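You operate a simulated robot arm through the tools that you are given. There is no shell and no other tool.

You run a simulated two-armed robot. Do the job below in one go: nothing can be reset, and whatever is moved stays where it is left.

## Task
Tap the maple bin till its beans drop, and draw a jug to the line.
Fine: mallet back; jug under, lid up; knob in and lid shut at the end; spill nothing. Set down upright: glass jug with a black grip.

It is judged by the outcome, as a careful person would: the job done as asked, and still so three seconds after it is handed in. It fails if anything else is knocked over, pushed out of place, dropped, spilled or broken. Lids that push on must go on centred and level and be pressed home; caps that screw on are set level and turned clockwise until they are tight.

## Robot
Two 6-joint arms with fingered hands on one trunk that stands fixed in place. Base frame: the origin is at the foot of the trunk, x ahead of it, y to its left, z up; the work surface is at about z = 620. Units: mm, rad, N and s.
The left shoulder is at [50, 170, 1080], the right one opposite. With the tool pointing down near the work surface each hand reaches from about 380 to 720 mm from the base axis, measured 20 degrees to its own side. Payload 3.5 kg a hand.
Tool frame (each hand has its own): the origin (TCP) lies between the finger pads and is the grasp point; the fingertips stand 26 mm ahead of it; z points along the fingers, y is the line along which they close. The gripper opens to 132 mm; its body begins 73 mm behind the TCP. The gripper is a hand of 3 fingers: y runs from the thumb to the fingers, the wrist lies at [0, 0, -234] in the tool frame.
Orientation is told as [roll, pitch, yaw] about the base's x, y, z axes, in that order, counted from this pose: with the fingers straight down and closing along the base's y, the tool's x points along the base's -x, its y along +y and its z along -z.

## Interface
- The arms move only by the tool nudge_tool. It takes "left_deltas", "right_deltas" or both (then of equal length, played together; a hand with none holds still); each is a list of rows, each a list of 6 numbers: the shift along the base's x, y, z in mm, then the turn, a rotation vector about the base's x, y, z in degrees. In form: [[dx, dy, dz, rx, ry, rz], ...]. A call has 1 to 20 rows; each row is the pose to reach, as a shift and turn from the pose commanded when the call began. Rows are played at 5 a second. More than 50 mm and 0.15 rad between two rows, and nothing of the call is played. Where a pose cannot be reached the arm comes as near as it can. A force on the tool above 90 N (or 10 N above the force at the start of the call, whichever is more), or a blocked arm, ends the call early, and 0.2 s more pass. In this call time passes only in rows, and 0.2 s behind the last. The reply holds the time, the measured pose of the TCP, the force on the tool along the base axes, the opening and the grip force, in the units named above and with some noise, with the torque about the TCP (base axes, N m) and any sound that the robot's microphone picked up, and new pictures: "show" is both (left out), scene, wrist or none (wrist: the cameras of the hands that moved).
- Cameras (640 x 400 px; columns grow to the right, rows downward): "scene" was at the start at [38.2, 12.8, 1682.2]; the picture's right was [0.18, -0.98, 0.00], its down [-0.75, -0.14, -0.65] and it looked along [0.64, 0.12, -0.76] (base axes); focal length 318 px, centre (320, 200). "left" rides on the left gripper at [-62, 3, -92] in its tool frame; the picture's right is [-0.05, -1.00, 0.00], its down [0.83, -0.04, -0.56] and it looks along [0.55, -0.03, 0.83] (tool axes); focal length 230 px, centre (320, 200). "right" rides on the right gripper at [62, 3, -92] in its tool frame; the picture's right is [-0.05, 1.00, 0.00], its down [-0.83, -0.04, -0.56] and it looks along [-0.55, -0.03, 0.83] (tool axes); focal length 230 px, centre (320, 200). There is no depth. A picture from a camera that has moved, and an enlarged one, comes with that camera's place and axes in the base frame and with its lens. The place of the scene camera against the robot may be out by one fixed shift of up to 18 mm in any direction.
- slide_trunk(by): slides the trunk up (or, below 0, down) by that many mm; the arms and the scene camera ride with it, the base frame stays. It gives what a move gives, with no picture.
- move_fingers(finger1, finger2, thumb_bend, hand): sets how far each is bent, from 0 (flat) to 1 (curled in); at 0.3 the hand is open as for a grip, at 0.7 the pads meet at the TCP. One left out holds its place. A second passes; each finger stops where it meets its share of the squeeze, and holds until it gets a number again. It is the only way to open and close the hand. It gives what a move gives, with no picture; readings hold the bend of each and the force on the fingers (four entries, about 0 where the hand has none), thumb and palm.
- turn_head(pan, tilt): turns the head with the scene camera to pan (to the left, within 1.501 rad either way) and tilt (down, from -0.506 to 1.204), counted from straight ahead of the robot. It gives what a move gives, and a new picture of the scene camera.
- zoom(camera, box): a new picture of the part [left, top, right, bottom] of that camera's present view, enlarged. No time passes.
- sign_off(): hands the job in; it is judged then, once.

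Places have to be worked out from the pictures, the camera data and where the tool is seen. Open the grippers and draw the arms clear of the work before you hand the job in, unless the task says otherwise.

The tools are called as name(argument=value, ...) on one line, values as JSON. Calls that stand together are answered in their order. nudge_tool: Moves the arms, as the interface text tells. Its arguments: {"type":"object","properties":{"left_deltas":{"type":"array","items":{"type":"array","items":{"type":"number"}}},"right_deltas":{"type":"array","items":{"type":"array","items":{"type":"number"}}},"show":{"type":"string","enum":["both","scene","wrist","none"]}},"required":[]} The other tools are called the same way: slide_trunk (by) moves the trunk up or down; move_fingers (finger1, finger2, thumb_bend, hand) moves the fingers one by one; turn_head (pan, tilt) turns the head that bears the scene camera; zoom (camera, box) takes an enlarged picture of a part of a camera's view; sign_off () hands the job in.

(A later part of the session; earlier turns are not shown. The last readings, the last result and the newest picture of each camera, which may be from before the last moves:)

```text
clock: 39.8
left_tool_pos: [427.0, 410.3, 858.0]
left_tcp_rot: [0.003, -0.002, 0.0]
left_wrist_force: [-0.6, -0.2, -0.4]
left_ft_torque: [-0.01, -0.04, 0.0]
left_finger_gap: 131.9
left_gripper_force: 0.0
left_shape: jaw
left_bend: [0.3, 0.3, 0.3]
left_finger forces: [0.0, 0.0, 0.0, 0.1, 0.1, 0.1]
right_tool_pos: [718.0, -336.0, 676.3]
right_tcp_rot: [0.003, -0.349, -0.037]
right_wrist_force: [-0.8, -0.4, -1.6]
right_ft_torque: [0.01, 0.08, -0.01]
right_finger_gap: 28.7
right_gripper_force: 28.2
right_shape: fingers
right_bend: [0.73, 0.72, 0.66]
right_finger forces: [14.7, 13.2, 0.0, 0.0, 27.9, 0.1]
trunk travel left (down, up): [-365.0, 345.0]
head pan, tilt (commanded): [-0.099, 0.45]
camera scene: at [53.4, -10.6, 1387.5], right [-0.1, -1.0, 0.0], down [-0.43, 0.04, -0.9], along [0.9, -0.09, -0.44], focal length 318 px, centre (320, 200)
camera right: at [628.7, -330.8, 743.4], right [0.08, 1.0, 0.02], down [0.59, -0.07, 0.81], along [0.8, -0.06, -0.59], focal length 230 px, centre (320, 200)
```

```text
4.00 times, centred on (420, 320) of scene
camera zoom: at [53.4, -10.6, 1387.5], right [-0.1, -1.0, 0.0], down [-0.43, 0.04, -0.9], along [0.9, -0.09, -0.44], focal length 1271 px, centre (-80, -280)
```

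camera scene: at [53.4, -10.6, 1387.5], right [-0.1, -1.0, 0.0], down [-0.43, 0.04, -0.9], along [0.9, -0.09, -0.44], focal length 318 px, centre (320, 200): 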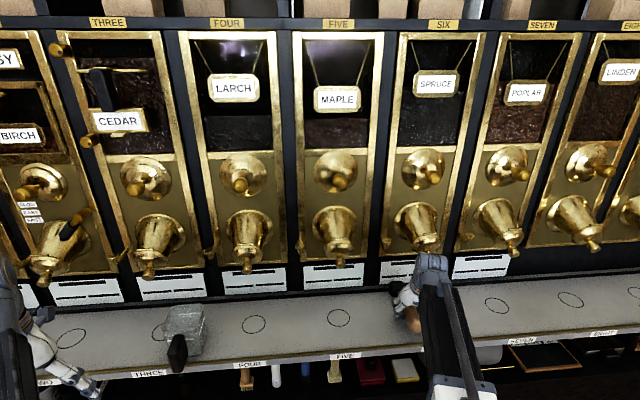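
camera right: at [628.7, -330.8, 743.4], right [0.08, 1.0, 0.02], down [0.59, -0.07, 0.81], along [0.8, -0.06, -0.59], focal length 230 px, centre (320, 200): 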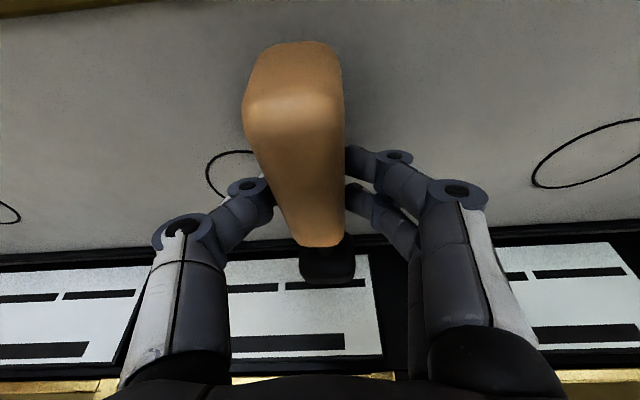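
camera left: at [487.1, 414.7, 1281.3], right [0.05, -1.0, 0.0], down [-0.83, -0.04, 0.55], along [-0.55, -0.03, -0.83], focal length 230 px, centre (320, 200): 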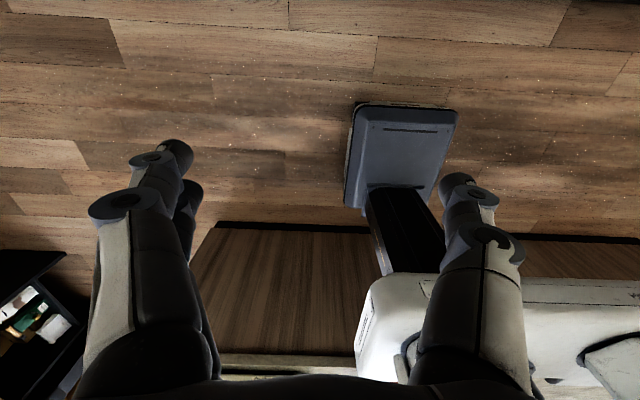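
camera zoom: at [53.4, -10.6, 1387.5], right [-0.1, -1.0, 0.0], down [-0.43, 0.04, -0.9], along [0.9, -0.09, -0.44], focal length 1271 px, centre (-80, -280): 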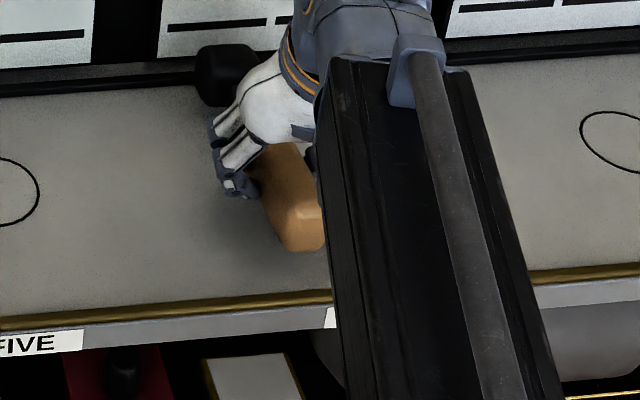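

The mallet hovers over its original spot (head and handle end line up with the first picture). Lowering gently till it meets the shelf.

nudge_tool(right_deltas=[[0, -1, -6, 0, 0, 0], [0, -1, -11, 0, 0, 0], [0, -1, -15, 0, 0, 0]], show="both")

zoom(camera="scene", box=[340, 270, 500, 370])

```text
clock: 40.6
left_tool_pos: [427.9, 410.9, 858.4]
left_tcp_rot: [0.003, -0.003, -0.001]
left_wrist_force: [0.2, 0.5, -0.6]
left_ft_torque: [0.02, 0.02, 0.0]
left_finger_gap: 132.1
left_gripper_force: 0.0
left_shape: jaw
left_bend: [0.3, 0.3, 0.3]
left_finger forces: [0.0, 0.0, 0.0, 0.0, 0.1, 0.0]
right_tool_pos: [719.2, -339.9, 662.0]
right_tcp_rot: [0.002, -0.349, -0.035]
right_wrist_force: [-0.4, 0.0, -2.6]
right_ft_torque: [0.02, 0.08, -0.02]
right_finger_gap: 28.9
right_gripper_force: 27.8
right_shape: fingers
right_bend: [0.73, 0.72, 0.66]
right_finger forces: [14.8, 13.2, 0.0, 0.1, 27.9, 0.1]
trunk travel left (down, up): [-365.0, 345.0]
head pan, tilt (commanded): [-0.099, 0.45]
camera scene: at [53.4, -10.6, 1387.4], right [-0.1, -1.0, 0.0], down [-0.43, 0.04, -0.9], along [0.9, -0.09, -0.44], focal length 318 px, centre (320, 200)
camera right: at [629.3, -332.6, 728.6], right [0.08, 1.0, 0.02], down [0.59, -0.07, 0.81], along [0.8, -0.06, -0.59], focal length 230 px, centre (320, 200)
```

scene: 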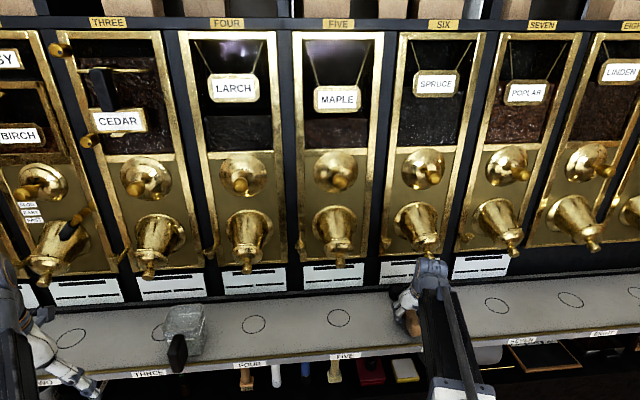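
right: 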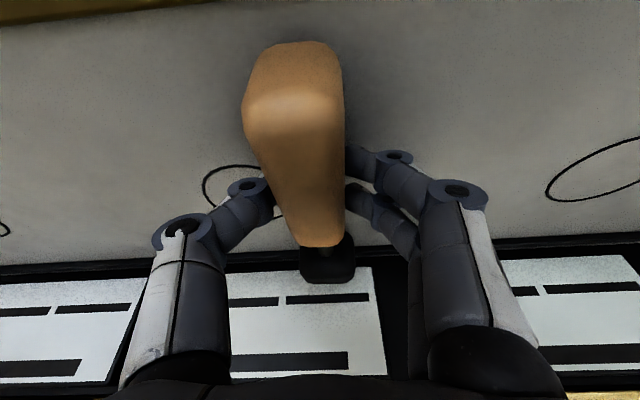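

```text
4.00 times, centred on (420, 320) of scene
camera zoom: at [53.4, -10.6, 1387.4], right [-0.1, -1.0, 0.0], down [-0.43, 0.04, -0.9], along [0.9, -0.09, -0.44], focal length 1271 px, centre (-80, -280)
```

zoom: 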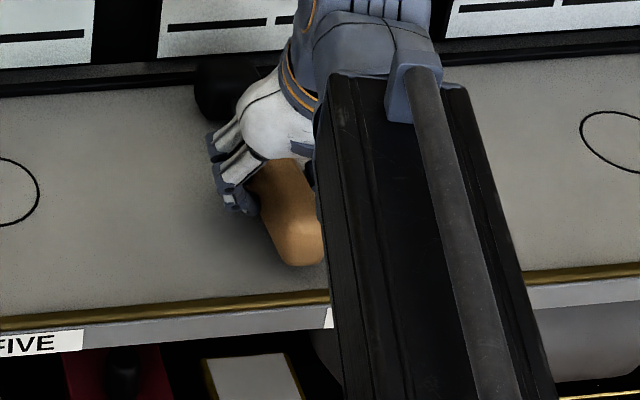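

Nearly there; 4–5 mm more.

nudge_tool(right_deltas=[[0, 0, -3, 0, 0, 0], [0, 0, -5, 0, 0, 0]], show="wrist")

```text
clock: 41.2
left_tool_pos: [427.3, 410.4, 859.3]
left_tcp_rot: [0.002, -0.004, 0.002]
left_wrist_force: [1.1, -0.2, -0.5]
left_ft_torque: [0.0, 0.02, -0.02]
left_finger_gap: 131.8
left_gripper_force: 0.1
left_shape: jaw
left_bend: [0.3, 0.3, 0.3]
left_finger forces: [0.1, 0.1, 0.0, 0.0, 0.0, 0.1]
right_tool_pos: [718.9, -339.4, 657.9]
right_tcp_rot: [0.002, -0.35, -0.037]
right_wrist_force: [0.2, -0.4, -1.6]
right_ft_torque: [0.0, 0.02, -0.03]
right_finger_gap: 28.8
right_gripper_force: 27.7
right_shape: fingers
right_bend: [0.72, 0.72, 0.66]
right_finger forces: [14.1, 13.7, 0.1, 0.1, 27.6, 0.0]
trunk travel left (down, up): [-365.0, 345.0]
head pan, tilt (commanded): [-0.099, 0.45]
camera right: at [629.2, -332.1, 723.6], right [0.08, 1.0, 0.02], down [0.59, -0.07, 0.81], along [0.8, -0.06, -0.59], focal length 230 px, centre (320, 200)
```

right: 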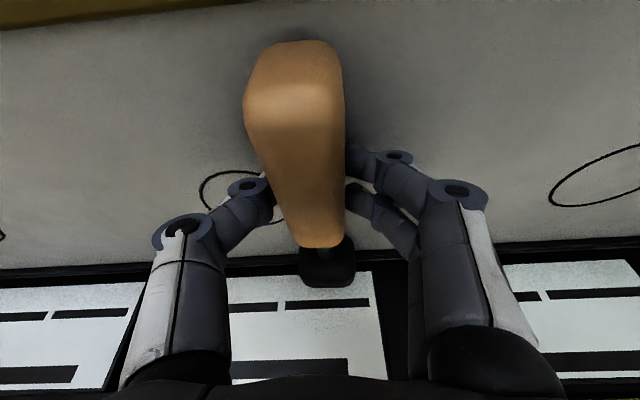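

At the original grasp height with the head just touching (torque dropped). I'll open the fingers evenly, small first.

move_fingers(hand="right", finger1=0.6, finger2=0.6, thumb_bend=0.55)

move_fingers(hand="right", finger1=0.35, finger2=0.35, thumb_bend=0.35)

zoom(camera="right", box=[0, 0, 640, 400])

```text
clock: 42.2
left_tool_pos: [428.3, 410.8, 856.8]
left_tcp_rot: [0.001, -0.004, -0.001]
left_wrist_force: [0.3, -0.7, 0.3]
left_ft_torque: [-0.03, 0.01, 0.03]
left_finger_gap: 131.9
left_gripper_force: 0.0
left_shape: jaw
left_bend: [0.3, 0.3, 0.3]
left_finger forces: [0.0, 0.0, 0.0, 0.0, 0.0, 0.0]
right_tool_pos: [718.2, -338.9, 658.3]
right_tcp_rot: [0.001, -0.35, -0.038]
right_wrist_force: [-0.3, 0.0, -0.4]
right_ft_torque: [-0.03, 0.01, 0.0]
right_finger_gap: 42.2
right_gripper_force: 0.0
right_shape: fingers
right_bend: [0.6, 0.6, 0.55]
right_finger forces: [0.1, 0.1, 0.0, 0.1, 0.0, 0.0]
trunk travel left (down, up): [-365.0, 345.0]
head pan, tilt (commanded): [-0.099, 0.45]
```

```text
clock: 43.2
left_tool_pos: [428.4, 408.9, 858.8]
left_tcp_rot: [0.002, -0.003, 0.0]
left_wrist_force: [1.0, 0.1, 0.0]
left_ft_torque: [0.01, 0.02, -0.01]
left_finger_gap: 131.9
left_gripper_force: 0.0
left_shape: jaw
left_bend: [0.3, 0.3, 0.3]
left_finger forces: [0.0, 0.0, 0.0, 0.1, 0.0, 0.0]
right_tool_pos: [718.8, -338.7, 657.1]
right_tcp_rot: [0.002, -0.348, -0.036]
right_wrist_force: [-0.6, 0.9, 0.8]
right_ft_torque: [-0.04, 0.04, 0.0]
right_finger_gap: 117.8
right_gripper_force: 0.0
right_shape: fingers
right_bend: [0.35, 0.35, 0.35]
right_finger forces: [0.1, 0.0, 0.1, 0.1, 0.1, 0.0]
trunk travel left (down, up): [-365.0, 345.0]
head pan, tilt (commanded): [-0.099, 0.45]
```

```text
1.00 times, centred on (320, 200) of right (not enlarged: the box is as wide or as high as the picture)
camera zoom: at [629.1, -332.1, 723.8], right [0.08, 1.0, 0.02], down [0.59, -0.07, 0.81], along [0.8, -0.06, -0.59], focal length 230 px, centre (320, 200)
```

zoom: 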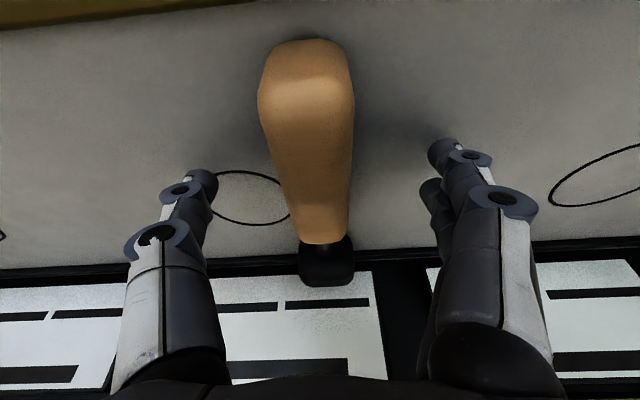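

The mallet rests flat and free. I'll raise the hand straight up, then draw it back, and compare with the first picture.

nudge_tool(right_deltas=[[0, 0, 20, 0, 0, 0], [0, 0, 45, 0, 0, 0], [-30, 0, 65, 0, 0, 0], [-70, -10, 80, 0, 0, 0], [-115, -20, 95, 0, 0, 0], [-160, -30, 110, 0, 0, 0], [-205, -40, 120, 0, 0, 0], [-250, -50, 130, 0, 0, 0]], show="both")

zoom(camera="scene", box=[340, 270, 500, 370])

zoom(camera="scene", box=[120, 280, 280, 380])

```text
clock: 45.0
left_tool_pos: [427.3, 411.2, 858.6]
left_tcp_rot: [0.004, -0.005, -0.001]
left_wrist_force: [0.7, 0.0, -0.1]
left_ft_torque: [0.0, -0.01, 0.03]
left_finger_gap: 131.8
left_gripper_force: 0.0
left_shape: jaw
left_bend: [0.3, 0.3, 0.3]
left_finger forces: [0.0, 0.0, 0.0, 0.0, 0.1, 0.0]
right_tool_pos: [468.5, -388.6, 787.0]
right_tcp_rot: [0.005, -0.346, -0.038]
right_wrist_force: [0.7, -0.9, 0.3]
right_ft_torque: [0.0, -0.01, 0.02]
right_finger_gap: 117.6
right_gripper_force: 0.1
right_shape: fingers
right_bend: [0.35, 0.35, 0.35]
right_finger forces: [0.0, 0.1, 0.0, 0.0, 0.0, 0.1]
right hand out of reach, approached as far as the arm can: row 8
trunk travel left (down, up): [-365.0, 345.0]
head pan, tilt (commanded): [-0.099, 0.45]
camera scene: at [53.4, -10.5, 1387.4], right [-0.1, -1.0, 0.0], down [-0.43, 0.04, -0.9], along [0.9, -0.09, -0.44], focal length 318 px, centre (320, 200)
camera right: at [381.0, -383.0, 853.9], right [0.08, 1.0, 0.02], down [0.59, -0.07, 0.8], along [0.8, -0.05, -0.59], focal length 230 px, centre (320, 200)
```

scene: 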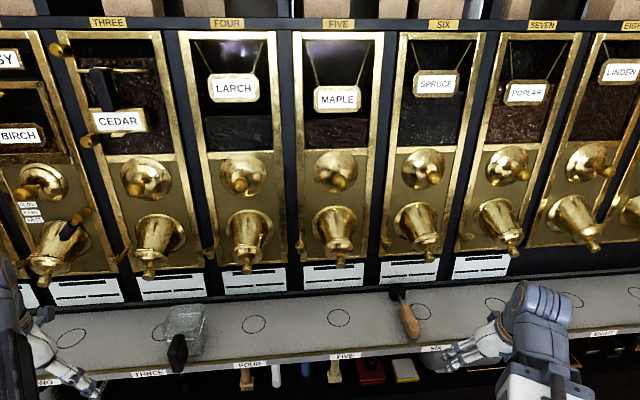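
right: 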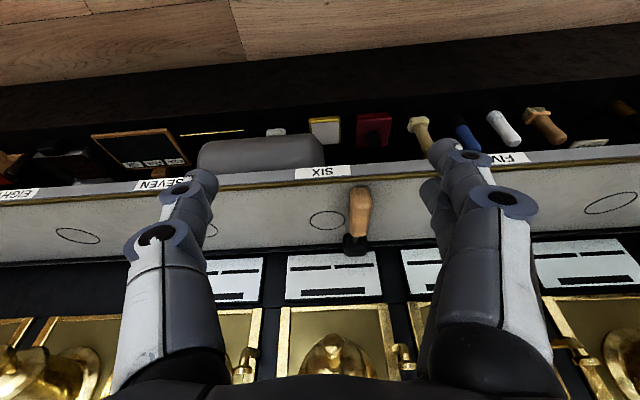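

```text
4.00 times, centred on (420, 320) of scene
camera zoom: at [53.4, -10.5, 1387.4], right [-0.1, -1.0, 0.0], down [-0.43, 0.04, -0.9], along [0.9, -0.09, -0.44], focal length 1271 px, centre (-80, -280)
```

zoom: 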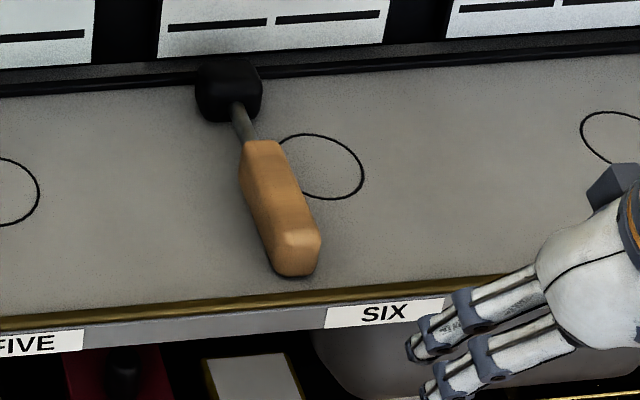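

```text
4.00 times, centred on (200, 330) of scene
camera zoom: at [53.4, -10.5, 1387.4], right [-0.1, -1.0, 0.0], down [-0.43, 0.04, -0.9], along [0.9, -0.09, -0.44], focal length 1271 px, centre (800, -320)
```

zoom: 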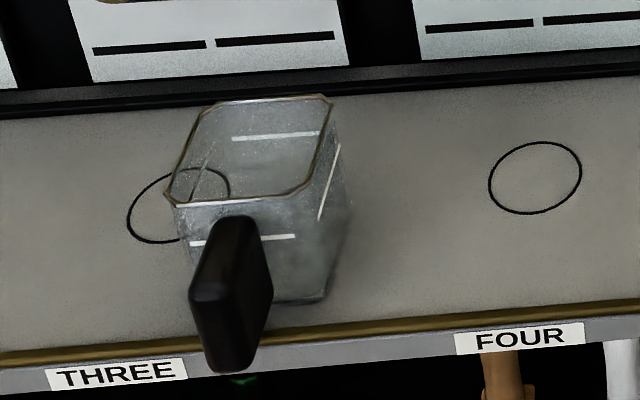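

The mallet sits just as it was at the start. Next is the jug: rim ≈ 84 mm square centred near (708, 298), rim z≈728, handle sticking out toward me to x≈605. I'll raise the trunk and bring the left hand, pitched forward, to look at it closely.

slide_trunk(by=250)

nudge_tool(left_deltas=[[10, -11, -25, 0, -8, 0], [22, -22, -55, 0, -16, 0], [34, -33, -85, 0, -24, 0], [46, -44, -115, 0, -32, 0], [58, -55, -145, 0, -40, 0], [70, -66, -175, 0, -48, 0], [82, -77, -205, 0, -56, 0], [94, -88, -235, 0, -64, 0], [106, -99, -265, 0, -72, 0], [118, -110, -298, 0, -80, 0]], show="both")

```text
clock: 47.6
left_tool_pos: [426.8, 411.4, 1108.0]
left_tcp_rot: [0.001, -0.003, 0.0]
left_wrist_force: [-0.5, -0.1, 0.0]
left_ft_torque: [-0.01, -0.01, 0.02]
left_finger_gap: 132.2
left_gripper_force: 0.1
left_shape: jaw
left_bend: [0.3, 0.3, 0.3]
left_finger forces: [0.1, 0.0, 0.0, 0.1, 0.0, 0.0]
right_tool_pos: [470.1, -390.0, 1037.1]
right_tcp_rot: [0.004, -0.346, -0.037]
right_wrist_force: [-1.1, 0.1, -1.0]
right_ft_torque: [0.0, 0.01, -0.03]
right_finger_gap: 117.8
right_gripper_force: 0.1
right_shape: fingers
right_bend: [0.35, 0.35, 0.35]
right_finger forces: [0.0, 0.0, 0.1, 0.1, 0.0, 0.1]
trunk travel left (down, up): [-615.0, 95.0]
head pan, tilt (commanded): [-0.099, 0.45]
```

```text
clock: 49.8
left_tool_pos: [557.8, 306.0, 798.6]
left_tcp_rot: [0.001, -1.398, 0.001]
left_wrist_force: [0.2, 0.5, 1.3]
left_ft_torque: [0.03, 0.05, 0.03]
left_finger_gap: 132.0
left_gripper_force: 0.1
left_shape: jaw
left_bend: [0.3, 0.3, 0.3]
left_finger forces: [0.0, 0.0, 0.1, 0.0, 0.1, 0.1]
left hand out of reach, approached as far as the arm can: row 3, 4, 5, 6, 7, 8, 9, 10
right_tool_pos: [470.5, -389.9, 1037.4]
right_tcp_rot: [0.003, -0.348, -0.036]
right_wrist_force: [-0.2, -0.6, 0.2]
right_ft_torque: [0.01, 0.02, -0.03]
right_finger_gap: 117.8
right_gripper_force: 0.1
right_shape: fingers
right_bend: [0.35, 0.35, 0.35]
right_finger forces: [0.0, 0.1, 0.1, 0.0, 0.0, 0.1]
trunk travel left (down, up): [-615.0, 95.0]
head pan, tilt (commanded): [-0.099, 0.45]
camera scene: at [53.2, -10.6, 1637.5], right [-0.1, -1.0, 0.0], down [-0.43, 0.04, -0.9], along [0.9, -0.09, -0.44], focal length 318 px, centre (320, 200)
camera left: at [475.6, 309.6, 875.5], right [0.01, -1.0, 0.05], down [-0.69, -0.04, -0.72], along [0.72, -0.03, -0.69], focal length 230 px, centre (320, 200)
```

scene: 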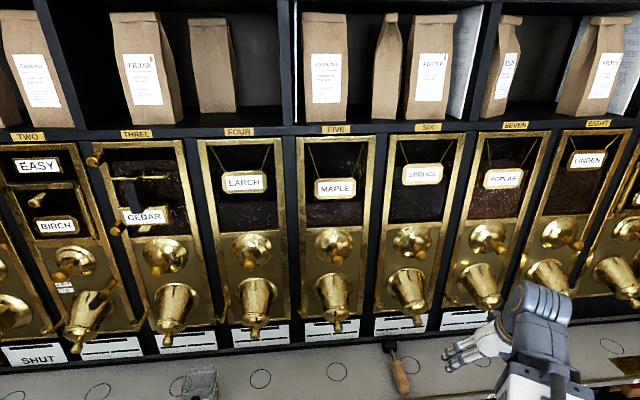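
left: 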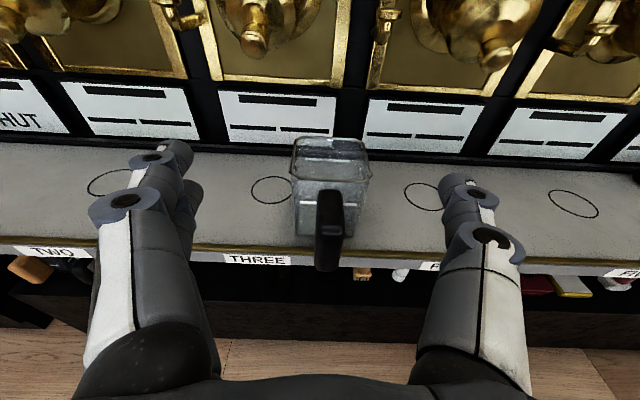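

The left camera sees the jug square-on with its black grip pointing at me. Zooming in for the handle shape and fill line.

zoom(camera="left", box=[260, 120, 400, 280])

zoom(camera="left", box=[200, 0, 360, 100])

zoom(camera="left", box=[0, 60, 180, 172])

```text
2.50 times, centred on (330, 200) of left
camera zoom: at [475.6, 309.6, 875.5], right [0.01, -1.0, 0.05], down [-0.69, -0.04, -0.72], along [0.72, -0.03, -0.69], focal length 575 px, centre (295, 200)
```

zoom: 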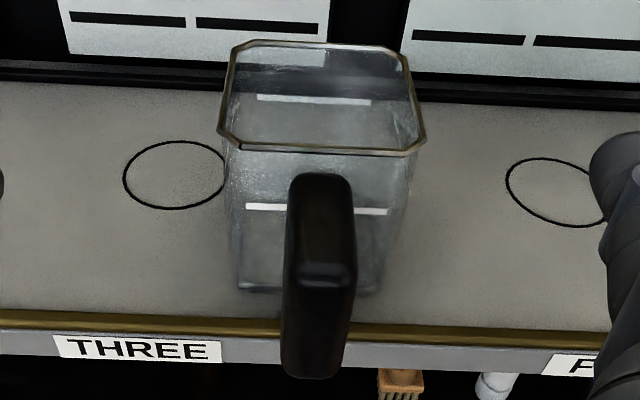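

```text
4.00 times, centred on (280, 50) of left
camera zoom: at [475.6, 309.6, 875.5], right [0.01, -1.0, 0.05], down [-0.69, -0.04, -0.72], along [0.72, -0.03, -0.69], focal length 920 px, centre (480, 800)
```

zoom: 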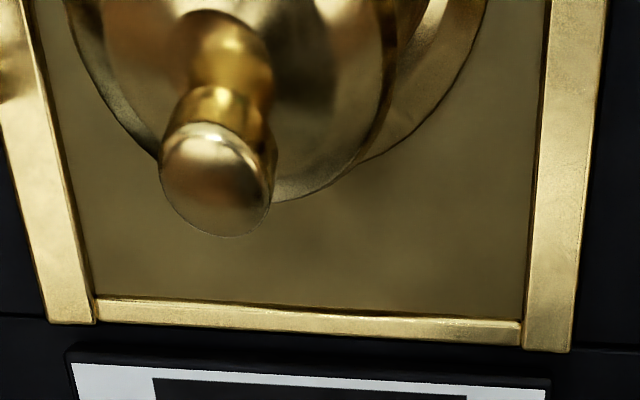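

```text
3.56 times, centred on (90, 116) of left
camera zoom: at [475.6, 309.6, 875.5], right [0.01, -1.0, 0.05], down [-0.69, -0.04, -0.72], along [0.72, -0.03, -0.69], focal length 818 px, centre (1138, 499)
```

zoom: 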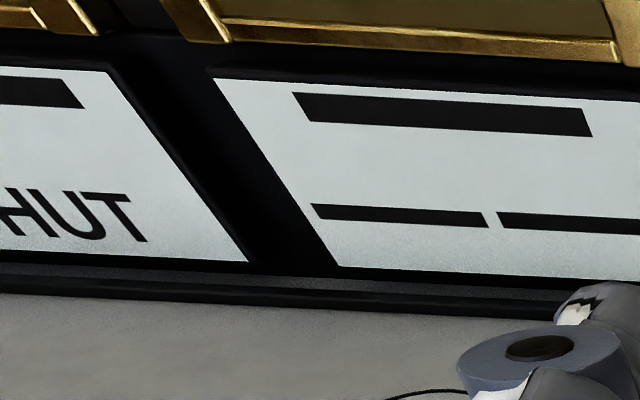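

The jug: fill line at z≈686, rim z≈725, centre ≈(710, 291), grip bar out to x≈602. Before moving it I want the spout geometry, so I'll bring the right hand's camera to look at the maple spout from the front-right and below.

nudge_tool(right_deltas=[[17, 13, -17, 2.32, -6.75, 3.66], [35, 26, -35, 4.64, -13.5, 7.32], [52, 39, -52, 6.96, -20.25, 10.98], [70, 52, -70, 9.28, -27, 14.64], [87, 65, -87, 11.6, -33.75, 18.3], [105, 78, -105, 13.92, -40.5, 21.96], [122, 91, -122, 16.24, -47.25, 25.62], [140, 104, -140, 18.56, -54, 29.28], [157, 117, -157, 20.88, -60.75, 32.94], [175, 130, -175, 23.2, -67.5, 36.6]], show="both")

```text
clock: 52.0
left_tool_pos: [557.4, 306.0, 799.3]
left_tcp_rot: [0.003, -1.4, -0.001]
left_wrist_force: [0.4, 0.2, 0.3]
left_ft_torque: [0.01, -0.01, 0.02]
left_finger_gap: 132.0
left_gripper_force: 0.0
left_shape: jaw
left_bend: [0.3, 0.3, 0.3]
left_finger forces: [0.0, 0.0, 0.0, 0.0, 0.1, 0.1]
right_tool_pos: [661.6, -256.2, 1020.8]
right_tcp_rot: [0.501, -1.3, 0.106]
right_wrist_force: [-0.7, -0.4, 1.2]
right_ft_torque: [-0.01, 0.02, -0.03]
right_finger_gap: 117.7
right_gripper_force: 0.0
right_shape: fingers
right_bend: [0.35, 0.35, 0.35]
right_finger forces: [0.1, 0.0, 0.1, 0.0, 0.0, 0.0]
right hand out of reach, approached as far as the arm can: row 1, 2, 3, 4, 5, 7, 8, 9, 10
trunk travel left (down, up): [-615.0, 95.0]
head pan, tilt (commanded): [-0.099, 0.45]
camera scene: at [53.2, -10.7, 1637.4], right [-0.1, -0.99, 0.0], down [-0.43, 0.04, -0.9], along [0.9, -0.09, -0.44], focal length 318 px, centre (320, 200)
camera right: at [570.6, -306.8, 984.6], right [-0.54, 0.82, 0.18], down [-0.19, -0.33, 0.93], along [0.82, 0.46, 0.33], focal length 230 px, centre (320, 200)
```

scene: 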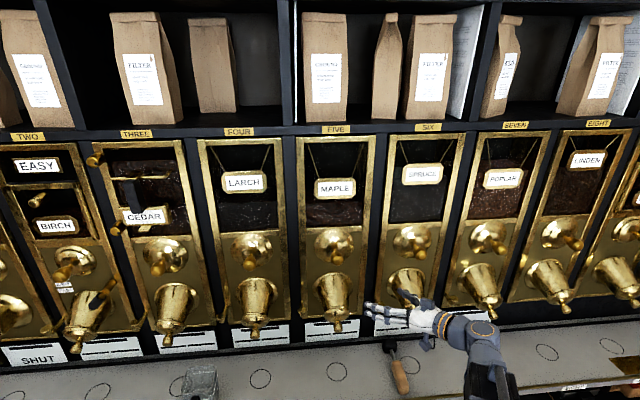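
right: 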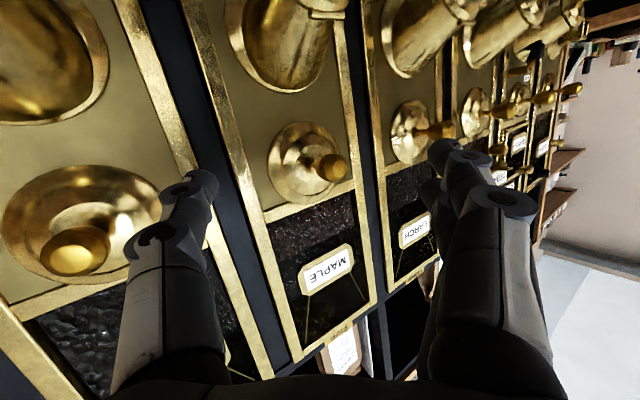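

The arm only got part-way (stuck at z≈1021). I'll see whether it can continue to the commanded pose from here, with a gentler yaw.

nudge_tool(right_deltas=[[16, 4, 150, 0, 0, -8], [16, 4, 130, 0, 0, -14], [16, 4, 110, 0, 0, -20], [16, 4, 90, 0, 0, -26], [16, 4, 70, 0, 0, -30]], show="both")

```text
refused: row 1 steps farther than a row can; nothing moved
```

Rows count from the commanded pose, so I'll walk the command back up and straighten the yaw.

nudge_tool(right_deltas=[[0, 0, 40, 0, 0, -8], [0, 0, 70, 0, 0, -16], [0, 0, 90, 0, 0, -24], [0, 0, 90, 0, 0, -32]], show="both")

```text
clock: 53.0
left_tool_pos: [557.6, 305.7, 799.8]
left_tcp_rot: [0.002, -1.401, -0.001]
left_wrist_force: [-0.5, 0.1, 0.2]
left_ft_torque: [0.0, 0.03, -0.03]
left_finger_gap: 131.8
left_gripper_force: 0.0
left_shape: jaw
left_bend: [0.3, 0.3, 0.3]
left_finger forces: [0.0, 0.0, 0.1, 0.0, 0.0, 0.0]
right_tool_pos: [685.0, -263.1, 1119.0]
right_tcp_rot: [0.496, -1.301, -0.452]
right_wrist_force: [-0.2, 0.3, -0.1]
right_ft_torque: [0.02, 0.0, -0.01]
right_finger_gap: 117.8
right_gripper_force: 0.0
right_shape: fingers
right_bend: [0.35, 0.35, 0.35]
right_finger forces: [0.0, 0.0, 0.0, 0.1, 0.1, 0.0]
right hand out of reach, approached as far as the arm can: row 3, 4
trunk travel left (down, up): [-615.0, 95.0]
head pan, tilt (commanded): [-0.099, 0.45]
camera scene: at [53.2, -10.3, 1637.4], right [-0.1, -0.99, 0.0], down [-0.43, 0.04, -0.9], along [0.9, -0.09, -0.44], focal length 318 px, centre (320, 200)
camera right: at [580.3, -258.2, 1081.2], right [-0.02, 0.98, 0.18], down [-0.34, -0.17, 0.93], along [0.94, -0.04, 0.34], focal length 230 px, centre (320, 200)
```

scene: 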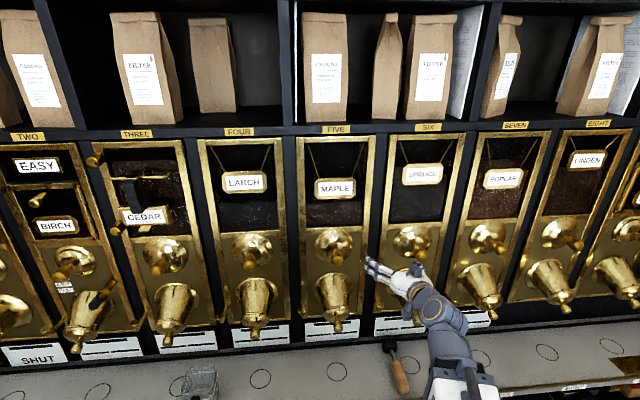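
right: 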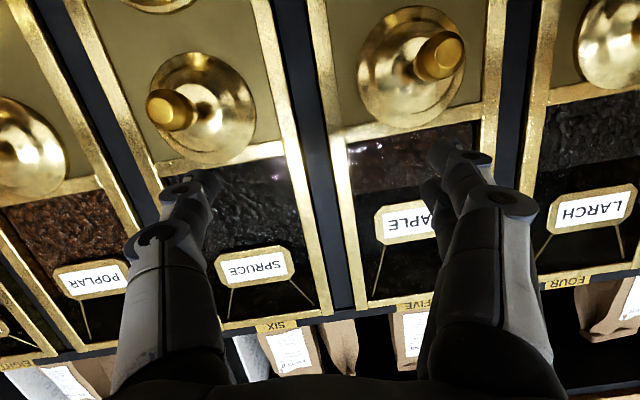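

The horizontal pose put the wrist too close to the shoulder. With the hand pitched 45° the right camera looks level anyway, so I'll go to (640, −230, 840), pitch −45°, yaw +25° for the spout view.

nudge_tool(right_deltas=[[-1, 4, -10, -1.83, 6.19, 2.3], [-1, 8, -20, -3.66, 12.37, 4.6], [-2, 12, -40, -5.49, 18.56, 6.9], [-3, 16, -60, -7.31, 24.7, 9.2], [-4, 20, -80, -9.14, 30.9, 11.5], [-5, 25, -100, -10.97, 37.1, 13.8], [-5, 30, -112, -12.8, 43.3, 16.1]], show="both")

```text
clock: 54.6
left_tool_pos: [556.8, 307.3, 799.4]
left_tcp_rot: [0.002, -1.399, 0.0]
left_wrist_force: [0.0, -0.5, -0.2]
left_ft_torque: [-0.02, -0.01, -0.01]
left_finger_gap: 131.9
left_gripper_force: 0.0
left_shape: jaw
left_bend: [0.3, 0.3, 0.3]
left_finger forces: [0.0, 0.0, 0.0, 0.0, 0.0, 0.0]
right_tool_pos: [680.1, -232.0, 1005.2]
right_tcp_rot: [0.017, -0.548, 0.261]
right_wrist_force: [-0.3, -0.2, 0.3]
right_ft_torque: [-0.01, -0.01, 0.0]
right_finger_gap: 117.5
right_gripper_force: 0.1
right_shape: fingers
right_bend: [0.35, 0.35, 0.35]
right_finger forces: [0.0, 0.1, 0.0, 0.0, 0.0, 0.0]
trunk travel left (down, up): [-615.0, 95.0]
head pan, tilt (commanded): [-0.099, 0.45]
camera scene: at [53.4, -10.5, 1637.4], right [-0.1, -0.99, 0.0], down [-0.43, 0.04, -0.9], along [0.9, -0.09, -0.44], focal length 318 px, centre (320, 200)
camera right: at [581.4, -256.0, 1052.9], right [-0.22, 0.97, 0.04], down [0.42, 0.06, 0.91], along [0.88, 0.22, -0.42], focal length 230 px, centre (320, 200)
```

scene: 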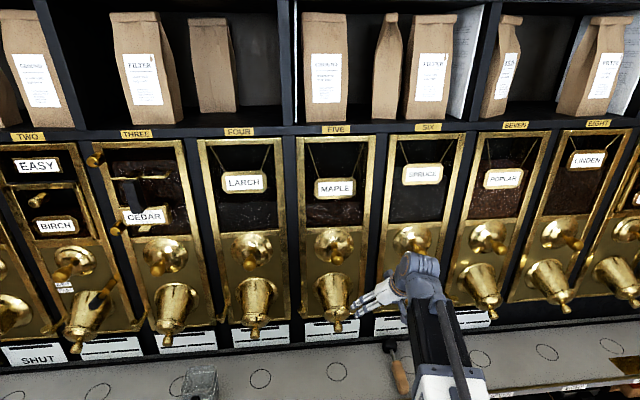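
right: 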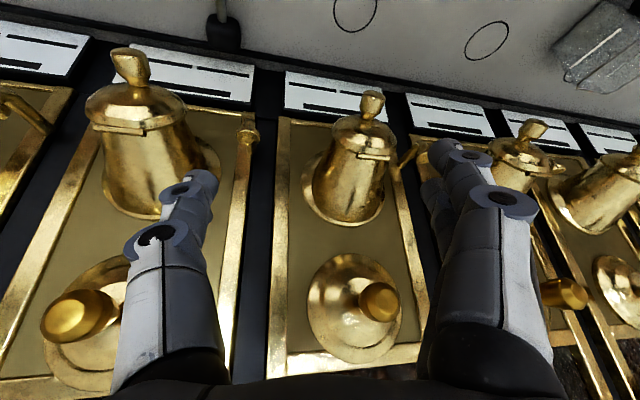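

The arm is still catching up with the command. I'll hold the commanded pose a few beats.

nudge_tool(right_deltas=[[0, 0, 0, 0, 0, 0], [0, 0, 0, 0, 0, 0], [0, 0, 0, 0, 0, 0], [0, 0, 0, 0, 0, 0], [0, 0, 0, 0, 0, 0]], show="both")

```text
clock: 55.8
left_tool_pos: [558.4, 306.3, 798.6]
left_tcp_rot: [0.001, -1.399, 0.001]
left_wrist_force: [0.5, -0.1, -0.1]
left_ft_torque: [0.01, 0.01, -0.02]
left_finger_gap: 131.8
left_gripper_force: 0.1
left_shape: jaw
left_bend: [0.3, 0.3, 0.3]
left_finger forces: [0.1, 0.0, 0.0, 0.1, 0.0, 0.1]
right_tool_pos: [679.4, -232.0, 1006.3]
right_tcp_rot: [0.018, -0.55, 0.261]
right_wrist_force: [-0.8, -0.3, 0.1]
right_ft_torque: [-0.01, 0.01, 0.02]
right_finger_gap: 117.9
right_gripper_force: 0.0
right_shape: fingers
right_bend: [0.35, 0.35, 0.35]
right_finger forces: [0.0, 0.1, 0.0, 0.1, 0.1, 0.0]
trunk travel left (down, up): [-615.0, 95.0]
head pan, tilt (commanded): [-0.099, 0.45]
camera scene: at [53.2, -10.5, 1637.4], right [-0.1, -1.0, 0.0], down [-0.43, 0.04, -0.9], along [0.9, -0.09, -0.44], focal length 318 px, centre (320, 200)
camera right: at [581.3, -255.9, 1053.1], right [-0.22, 0.97, 0.04], down [0.42, 0.06, 0.91], along [0.88, 0.22, -0.42], focal length 230 px, centre (320, 200)
```

scene: 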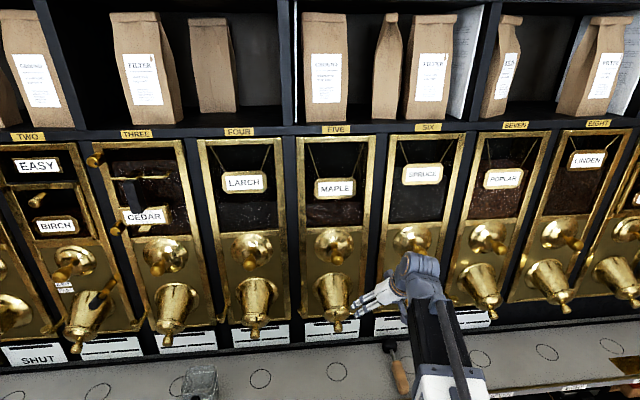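
right: 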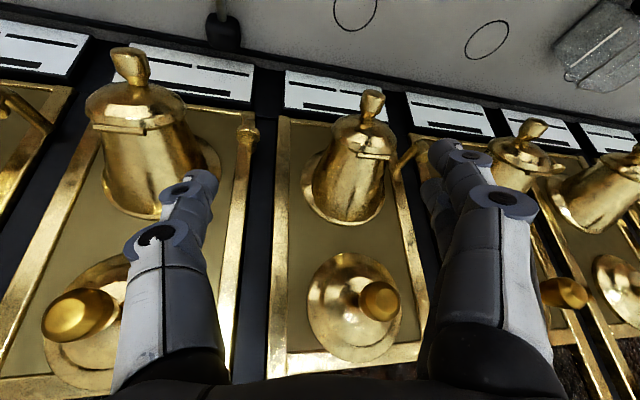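

Good – the commanded pose equals the reached pose now. This view already shows the maple spout lid, its hinge and a small side rod; zooming in.

zoom(camera="right", box=[270, 70, 430, 170])

zoom(camera="right", box=[270, 140, 430, 240])

zoom(camera="right", box=[270, 230, 430, 380])

zoom(camera="right", box=[60, 20, 260, 220])

```text
4.00 times, centred on (350, 120) of right
camera zoom: at [581.3, -255.9, 1053.1], right [-0.22, 0.97, 0.04], down [0.42, 0.06, 0.91], along [0.88, 0.22, -0.42], focal length 920 px, centre (200, 520)
```

zoom: 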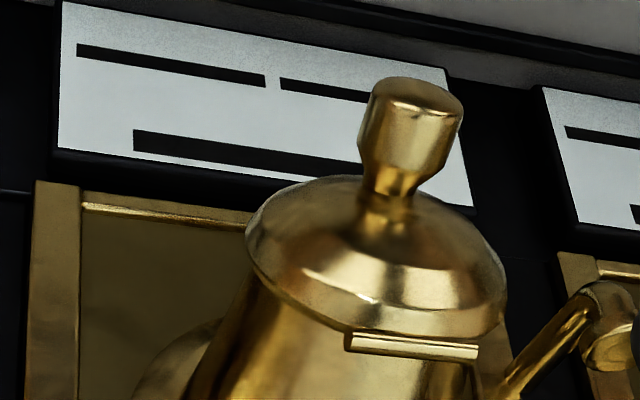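

```text
4.00 times, centred on (350, 190) of right
camera zoom: at [581.3, -255.9, 1053.1], right [-0.22, 0.97, 0.04], down [0.42, 0.06, 0.91], along [0.88, 0.22, -0.42], focal length 920 px, centre (200, 240)
```

zoom: 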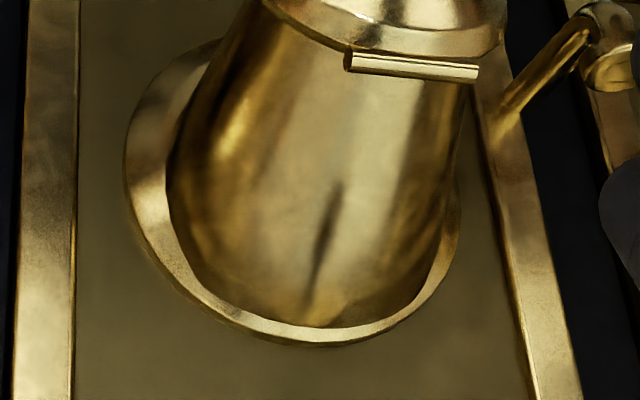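

```text
2.67 times, centred on (350, 305) of right
camera zoom: at [581.3, -255.9, 1053.1], right [-0.22, 0.97, 0.04], down [0.42, 0.06, 0.91], along [0.88, 0.22, -0.42], focal length 614 px, centre (240, -80)
```

zoom: 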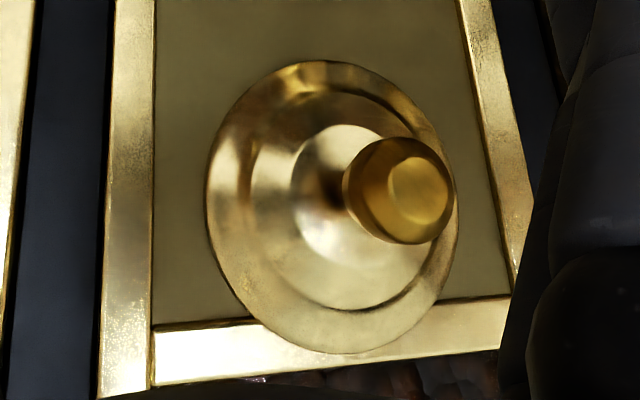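

```text
2.00 times, centred on (160, 120) of right
camera zoom: at [581.3, -255.9, 1053.1], right [-0.22, 0.97, 0.04], down [0.42, 0.06, 0.91], along [0.88, 0.22, -0.42], focal length 460 px, centre (640, 360)
```

zoom: 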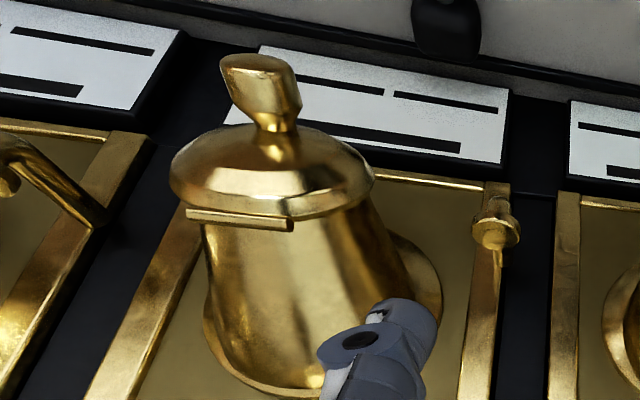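

Now I have the spout: lid hinge near (782, −140, 897), lid knob tip near (757, −140, 823), dome knob tip near (803, −140, 1051). Next, the left hand goes to a pre-grasp over the jug, pitched −45°, straddling its sides so the palm stays above the black grip.

nudge_tool(left_deltas=[[13, -3, 5, 0, 7, 0], [26, -6, 0, 0, 14, 0], [39, -9, -12, 0, 21, 0], [52, -12, -24, 0, 28, 0], [65, -14.5, -35, 0, 35, 0]], show="both")

```text
clock: 57.0
left_tool_pos: [624.1, 291.0, 765.8]
left_tcp_rot: [-0.001, -0.789, -0.001]
left_wrist_force: [-0.3, 0.2, 0.3]
left_ft_torque: [0.0, 0.01, -0.05]
left_finger_gap: 131.9
left_gripper_force: 0.0
left_shape: jaw
left_bend: [0.3, 0.3, 0.3]
left_finger forces: [0.0, 0.0, 0.0, 0.0, 0.0, 0.1]
left hand out of reach, approached as far as the arm can: row 1, 2
right_tool_pos: [679.2, -230.8, 1005.8]
right_tcp_rot: [0.017, -0.549, 0.259]
right_wrist_force: [0.2, 0.0, 0.0]
right_ft_torque: [0.0, 0.01, -0.02]
right_finger_gap: 117.4
right_gripper_force: 0.0
right_shape: fingers
right_bend: [0.35, 0.35, 0.35]
right_finger forces: [0.1, 0.0, 0.0, 0.0, 0.0, 0.1]
trunk travel left (down, up): [-615.0, 95.0]
head pan, tilt (commanded): [-0.099, 0.45]
camera scene: at [53.4, -10.5, 1637.4], right [-0.1, -1.0, 0.0], down [-0.43, 0.04, -0.9], along [0.9, -0.09, -0.44], focal length 318 px, centre (320, 200)
camera left: at [599.3, 294.5, 874.0], right [0.04, -1.0, 0.04], down [-0.98, -0.04, -0.2], along [0.2, -0.03, -0.98], focal length 230 px, centre (320, 200)
```

scene: 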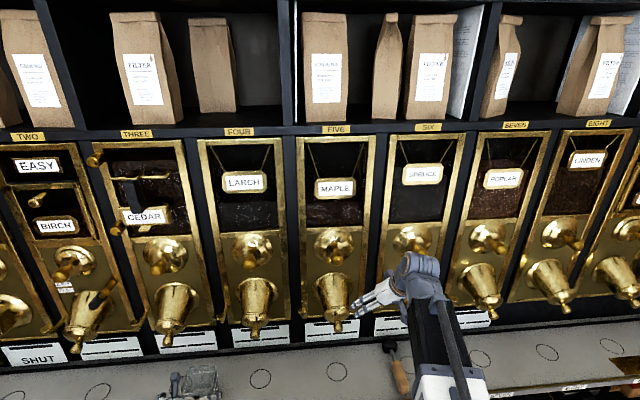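
left: 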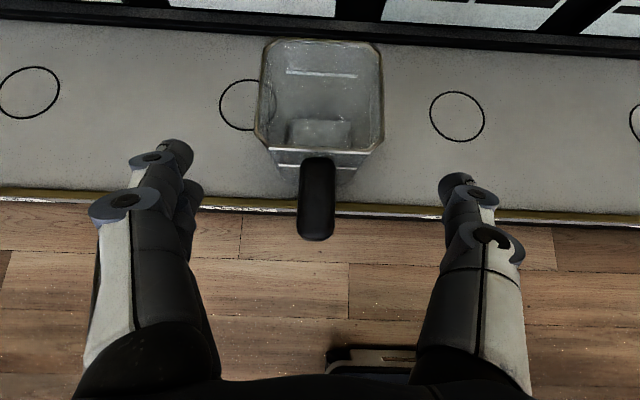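

From above: rim 665–756 in x, centre y 291.6, ~91 mm wide; 20 mm margin each side inside my 132 mm opening. Approaching along the tool axis to (687, 291.5, 700).

nudge_tool(left_deltas=[[16, 0.5, -16, 0, 0, 0], [32, 0.5, -32, 0, 0, 0], [48, 0.5, -48, 0, 0, 0], [63, 0.5, -65, 0, 0, 0]], show="both")

turn_head(pan=0.3, tilt=0.8)

```text
clock: 58.0
left_tool_pos: [683.1, 292.0, 700.5]
left_tcp_rot: [0.003, -0.789, 0.001]
left_wrist_force: [-0.1, 0.4, 0.1]
left_ft_torque: [-0.01, 0.01, 0.05]
left_finger_gap: 132.2
left_gripper_force: 0.0
left_shape: jaw
left_bend: [0.3, 0.3, 0.3]
left_finger forces: [0.0, 0.0, 0.1, 0.0, 0.0, 0.0]
right_tool_pos: [678.6, -231.9, 1006.3]
right_tcp_rot: [0.017, -0.55, 0.26]
right_wrist_force: [-0.6, 0.0, -0.6]
right_ft_torque: [0.02, -0.01, -0.02]
right_finger_gap: 117.8
right_gripper_force: 0.0
right_shape: fingers
right_bend: [0.35, 0.35, 0.35]
right_finger forces: [0.0, 0.1, 0.0, 0.0, 0.1, 0.1]
trunk travel left (down, up): [-615.0, 95.0]
head pan, tilt (commanded): [-0.099, 0.45]
camera scene: at [53.4, -10.5, 1637.4], right [-0.1, -1.0, 0.0], down [-0.43, 0.04, -0.9], along [0.9, -0.09, -0.44], focal length 318 px, centre (320, 200)
camera left: at [660.4, 296.7, 809.7], right [0.04, -1.0, 0.04], down [-0.98, -0.04, -0.2], along [0.2, -0.03, -0.98], focal length 230 px, centre (320, 200)
```

scene: 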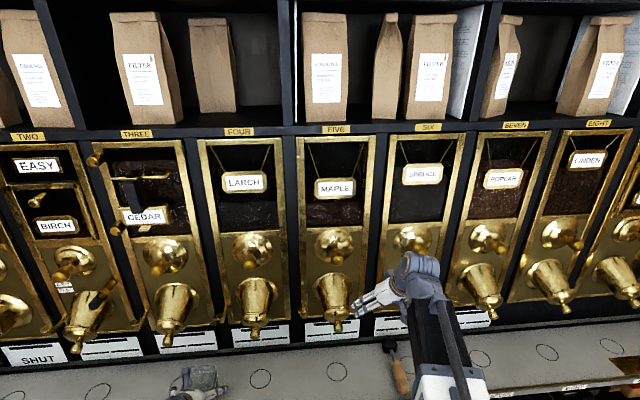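
left: 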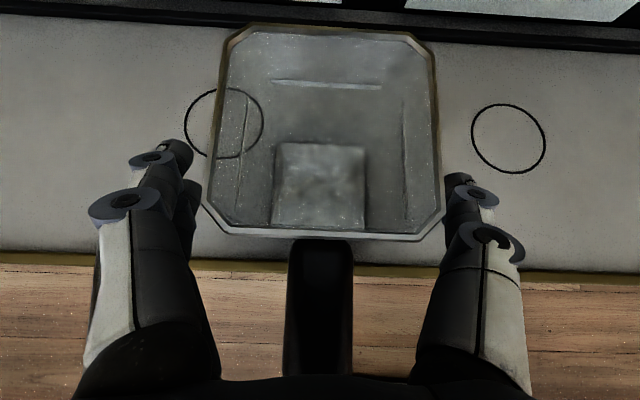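

```text
clock: 58.9
left_tool_pos: [682.2, 292.5, 700.9]
left_tcp_rot: [0.001, -0.789, -0.002]
left_wrist_force: [-0.2, -0.2, 0.1]
left_ft_torque: [0.0, -0.04, 0.02]
left_finger_gap: 131.6
left_gripper_force: 0.1
left_shape: jaw
left_bend: [0.3, 0.3, 0.3]
left_finger forces: [0.1, 0.0, 0.0, 0.0, 0.1, 0.0]
right_tool_pos: [679.5, -231.4, 1005.8]
right_tcp_rot: [0.018, -0.55, 0.261]
right_wrist_force: [0.7, 0.4, 0.0]
right_ft_torque: [-0.02, 0.01, 0.02]
right_finger_gap: 117.9
right_gripper_force: 0.0
right_shape: fingers
right_bend: [0.35, 0.35, 0.35]
right_finger forces: [0.0, 0.1, 0.0, 0.0, 0.0, 0.1]
trunk travel left (down, up): [-615.0, 95.0]
head pan, tilt (commanded): [0.3, 0.799]
camera scene: at [38.9, 22.4, 1607.1], right [0.29, -0.96, 0.0], down [-0.68, -0.21, -0.7], along [0.67, 0.21, -0.72], focal length 318 px, centre (320, 200)
```

scene: 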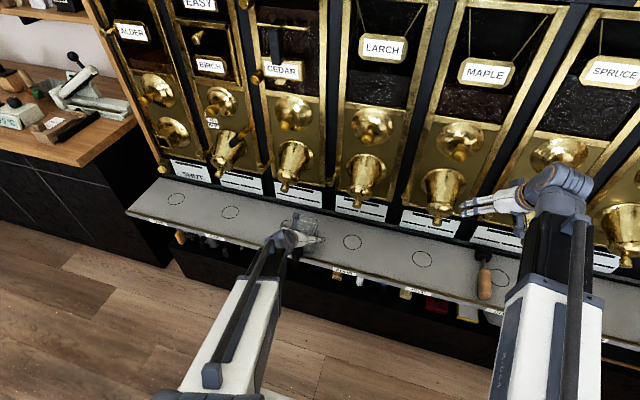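

Jug centred between the fingers with no contact. Closing in stages: first near-contact.

move_fingers(hand="left", finger1=0.41, finger2=0.41, thumb_bend=0.41)

zoom(camera="left", box=[0, 0, 640, 400])

```text
clock: 59.9
left_tool_pos: [683.6, 293.5, 702.1]
left_tcp_rot: [0.002, -0.789, 0.0]
left_wrist_force: [0.9, -1.2, 0.2]
left_ft_torque: [0.03, 0.0, 0.0]
left_finger_gap: 99.3
left_gripper_force: 1.3
left_shape: fingers
left_bend: [0.41, 0.41, 0.41]
left_finger forces: [0.1, 0.1, 0.1, 0.0, 1.3, 0.0]
right_tool_pos: [679.2, -233.1, 1006.9]
right_tcp_rot: [0.017, -0.55, 0.259]
right_wrist_force: [0.5, 0.4, -0.3]
right_ft_torque: [-0.01, 0.02, 0.01]
right_finger_gap: 117.8
right_gripper_force: 0.1
right_shape: fingers
right_bend: [0.35, 0.35, 0.35]
right_finger forces: [0.0, 0.0, 0.0, 0.0, 0.1, 0.1]
trunk travel left (down, up): [-615.0, 95.0]
head pan, tilt (commanded): [0.3, 0.799]
```

```text
1.00 times, centred on (320, 200) of left (not enlarged: the box is as wide or as high as the picture)
camera zoom: at [660.0, 296.5, 809.9], right [0.04, -1.0, 0.04], down [-0.98, -0.04, -0.2], along [0.2, -0.03, -0.98], focal length 230 px, centre (320, 200)
```

zoom: 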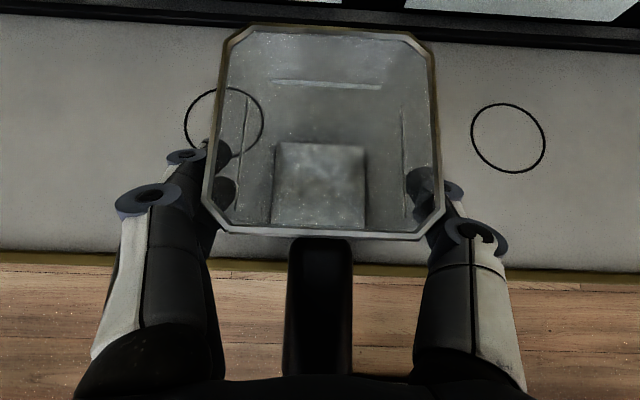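

The thumb touches first, so I'll shift the hand 2 mm toward −y, then squeeze evenly.

nudge_tool(left_deltas=[[0, -2, 0, 0, 0, 0]], show="none")

move_fingers(hand="left", finger1=0.5, finger2=0.5, thumb_bend=0.48)

zoom(camera="left", box=[0, 0, 640, 400])

```text
clock: 60.3
left_tool_pos: [683.0, 290.7, 701.5]
left_tcp_rot: [0.003, -0.791, 0.0]
left_wrist_force: [-0.2, 0.2, 0.1]
left_ft_torque: [0.0, -0.01, 0.02]
left_finger_gap: 99.1
left_gripper_force: 0.1
left_shape: fingers
left_bend: [0.41, 0.41, 0.41]
left_finger forces: [0.1, 0.1, 0.1, 0.0, 0.0, 0.1]
right_tool_pos: [678.8, -231.3, 1005.6]
right_tcp_rot: [0.016, -0.548, 0.26]
right_wrist_force: [0.1, 0.3, 0.1]
right_ft_torque: [0.04, 0.01, -0.01]
right_finger_gap: 118.0
right_gripper_force: 0.1
right_shape: fingers
right_bend: [0.35, 0.35, 0.35]
right_finger forces: [0.0, 0.1, 0.1, 0.0, 0.1, 0.0]
trunk travel left (down, up): [-615.0, 95.0]
head pan, tilt (commanded): [0.3, 0.799]
```

```text
clock: 61.3
left_tool_pos: [683.2, 290.5, 699.3]
left_tcp_rot: [0.001, -0.788, 0.0]
left_wrist_force: [-0.5, 2.6, 0.6]
left_ft_torque: [0.18, -0.02, 0.05]
left_finger_gap: 87.1
left_gripper_force: 8.3
left_shape: fingers
left_bend: [0.44, 0.44, 0.46]
left_finger forces: [4.1, 4.2, 0.0, 0.0, 6.9, 0.1]
right_tool_pos: [679.6, -232.3, 1005.2]
right_tcp_rot: [0.018, -0.551, 0.26]
right_wrist_force: [-0.2, -0.3, -0.4]
right_ft_torque: [-0.01, 0.02, 0.01]
right_finger_gap: 118.0
right_gripper_force: 0.1
right_shape: fingers
right_bend: [0.35, 0.35, 0.35]
right_finger forces: [0.0, 0.0, 0.0, 0.1, 0.1, 0.0]
trunk travel left (down, up): [-615.0, 95.0]
head pan, tilt (commanded): [0.3, 0.799]
```

```text
1.00 times, centred on (320, 200) of left (not enlarged: the box is as wide or as high as the picture)
camera zoom: at [660.2, 294.4, 809.3], right [0.04, -1.0, 0.04], down [-0.98, -0.04, -0.2], along [0.2, -0.03, -0.98], focal length 230 px, centre (320, 200)
```

zoom: 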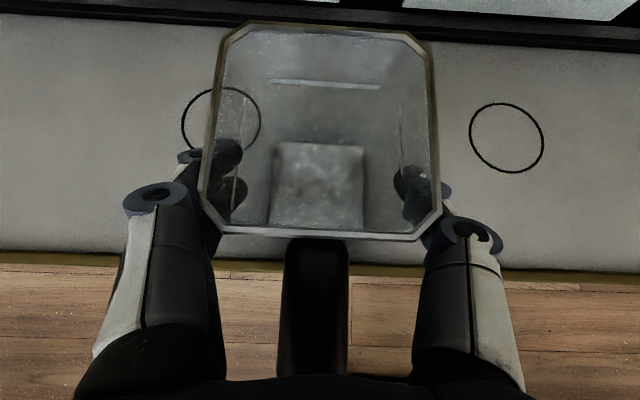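

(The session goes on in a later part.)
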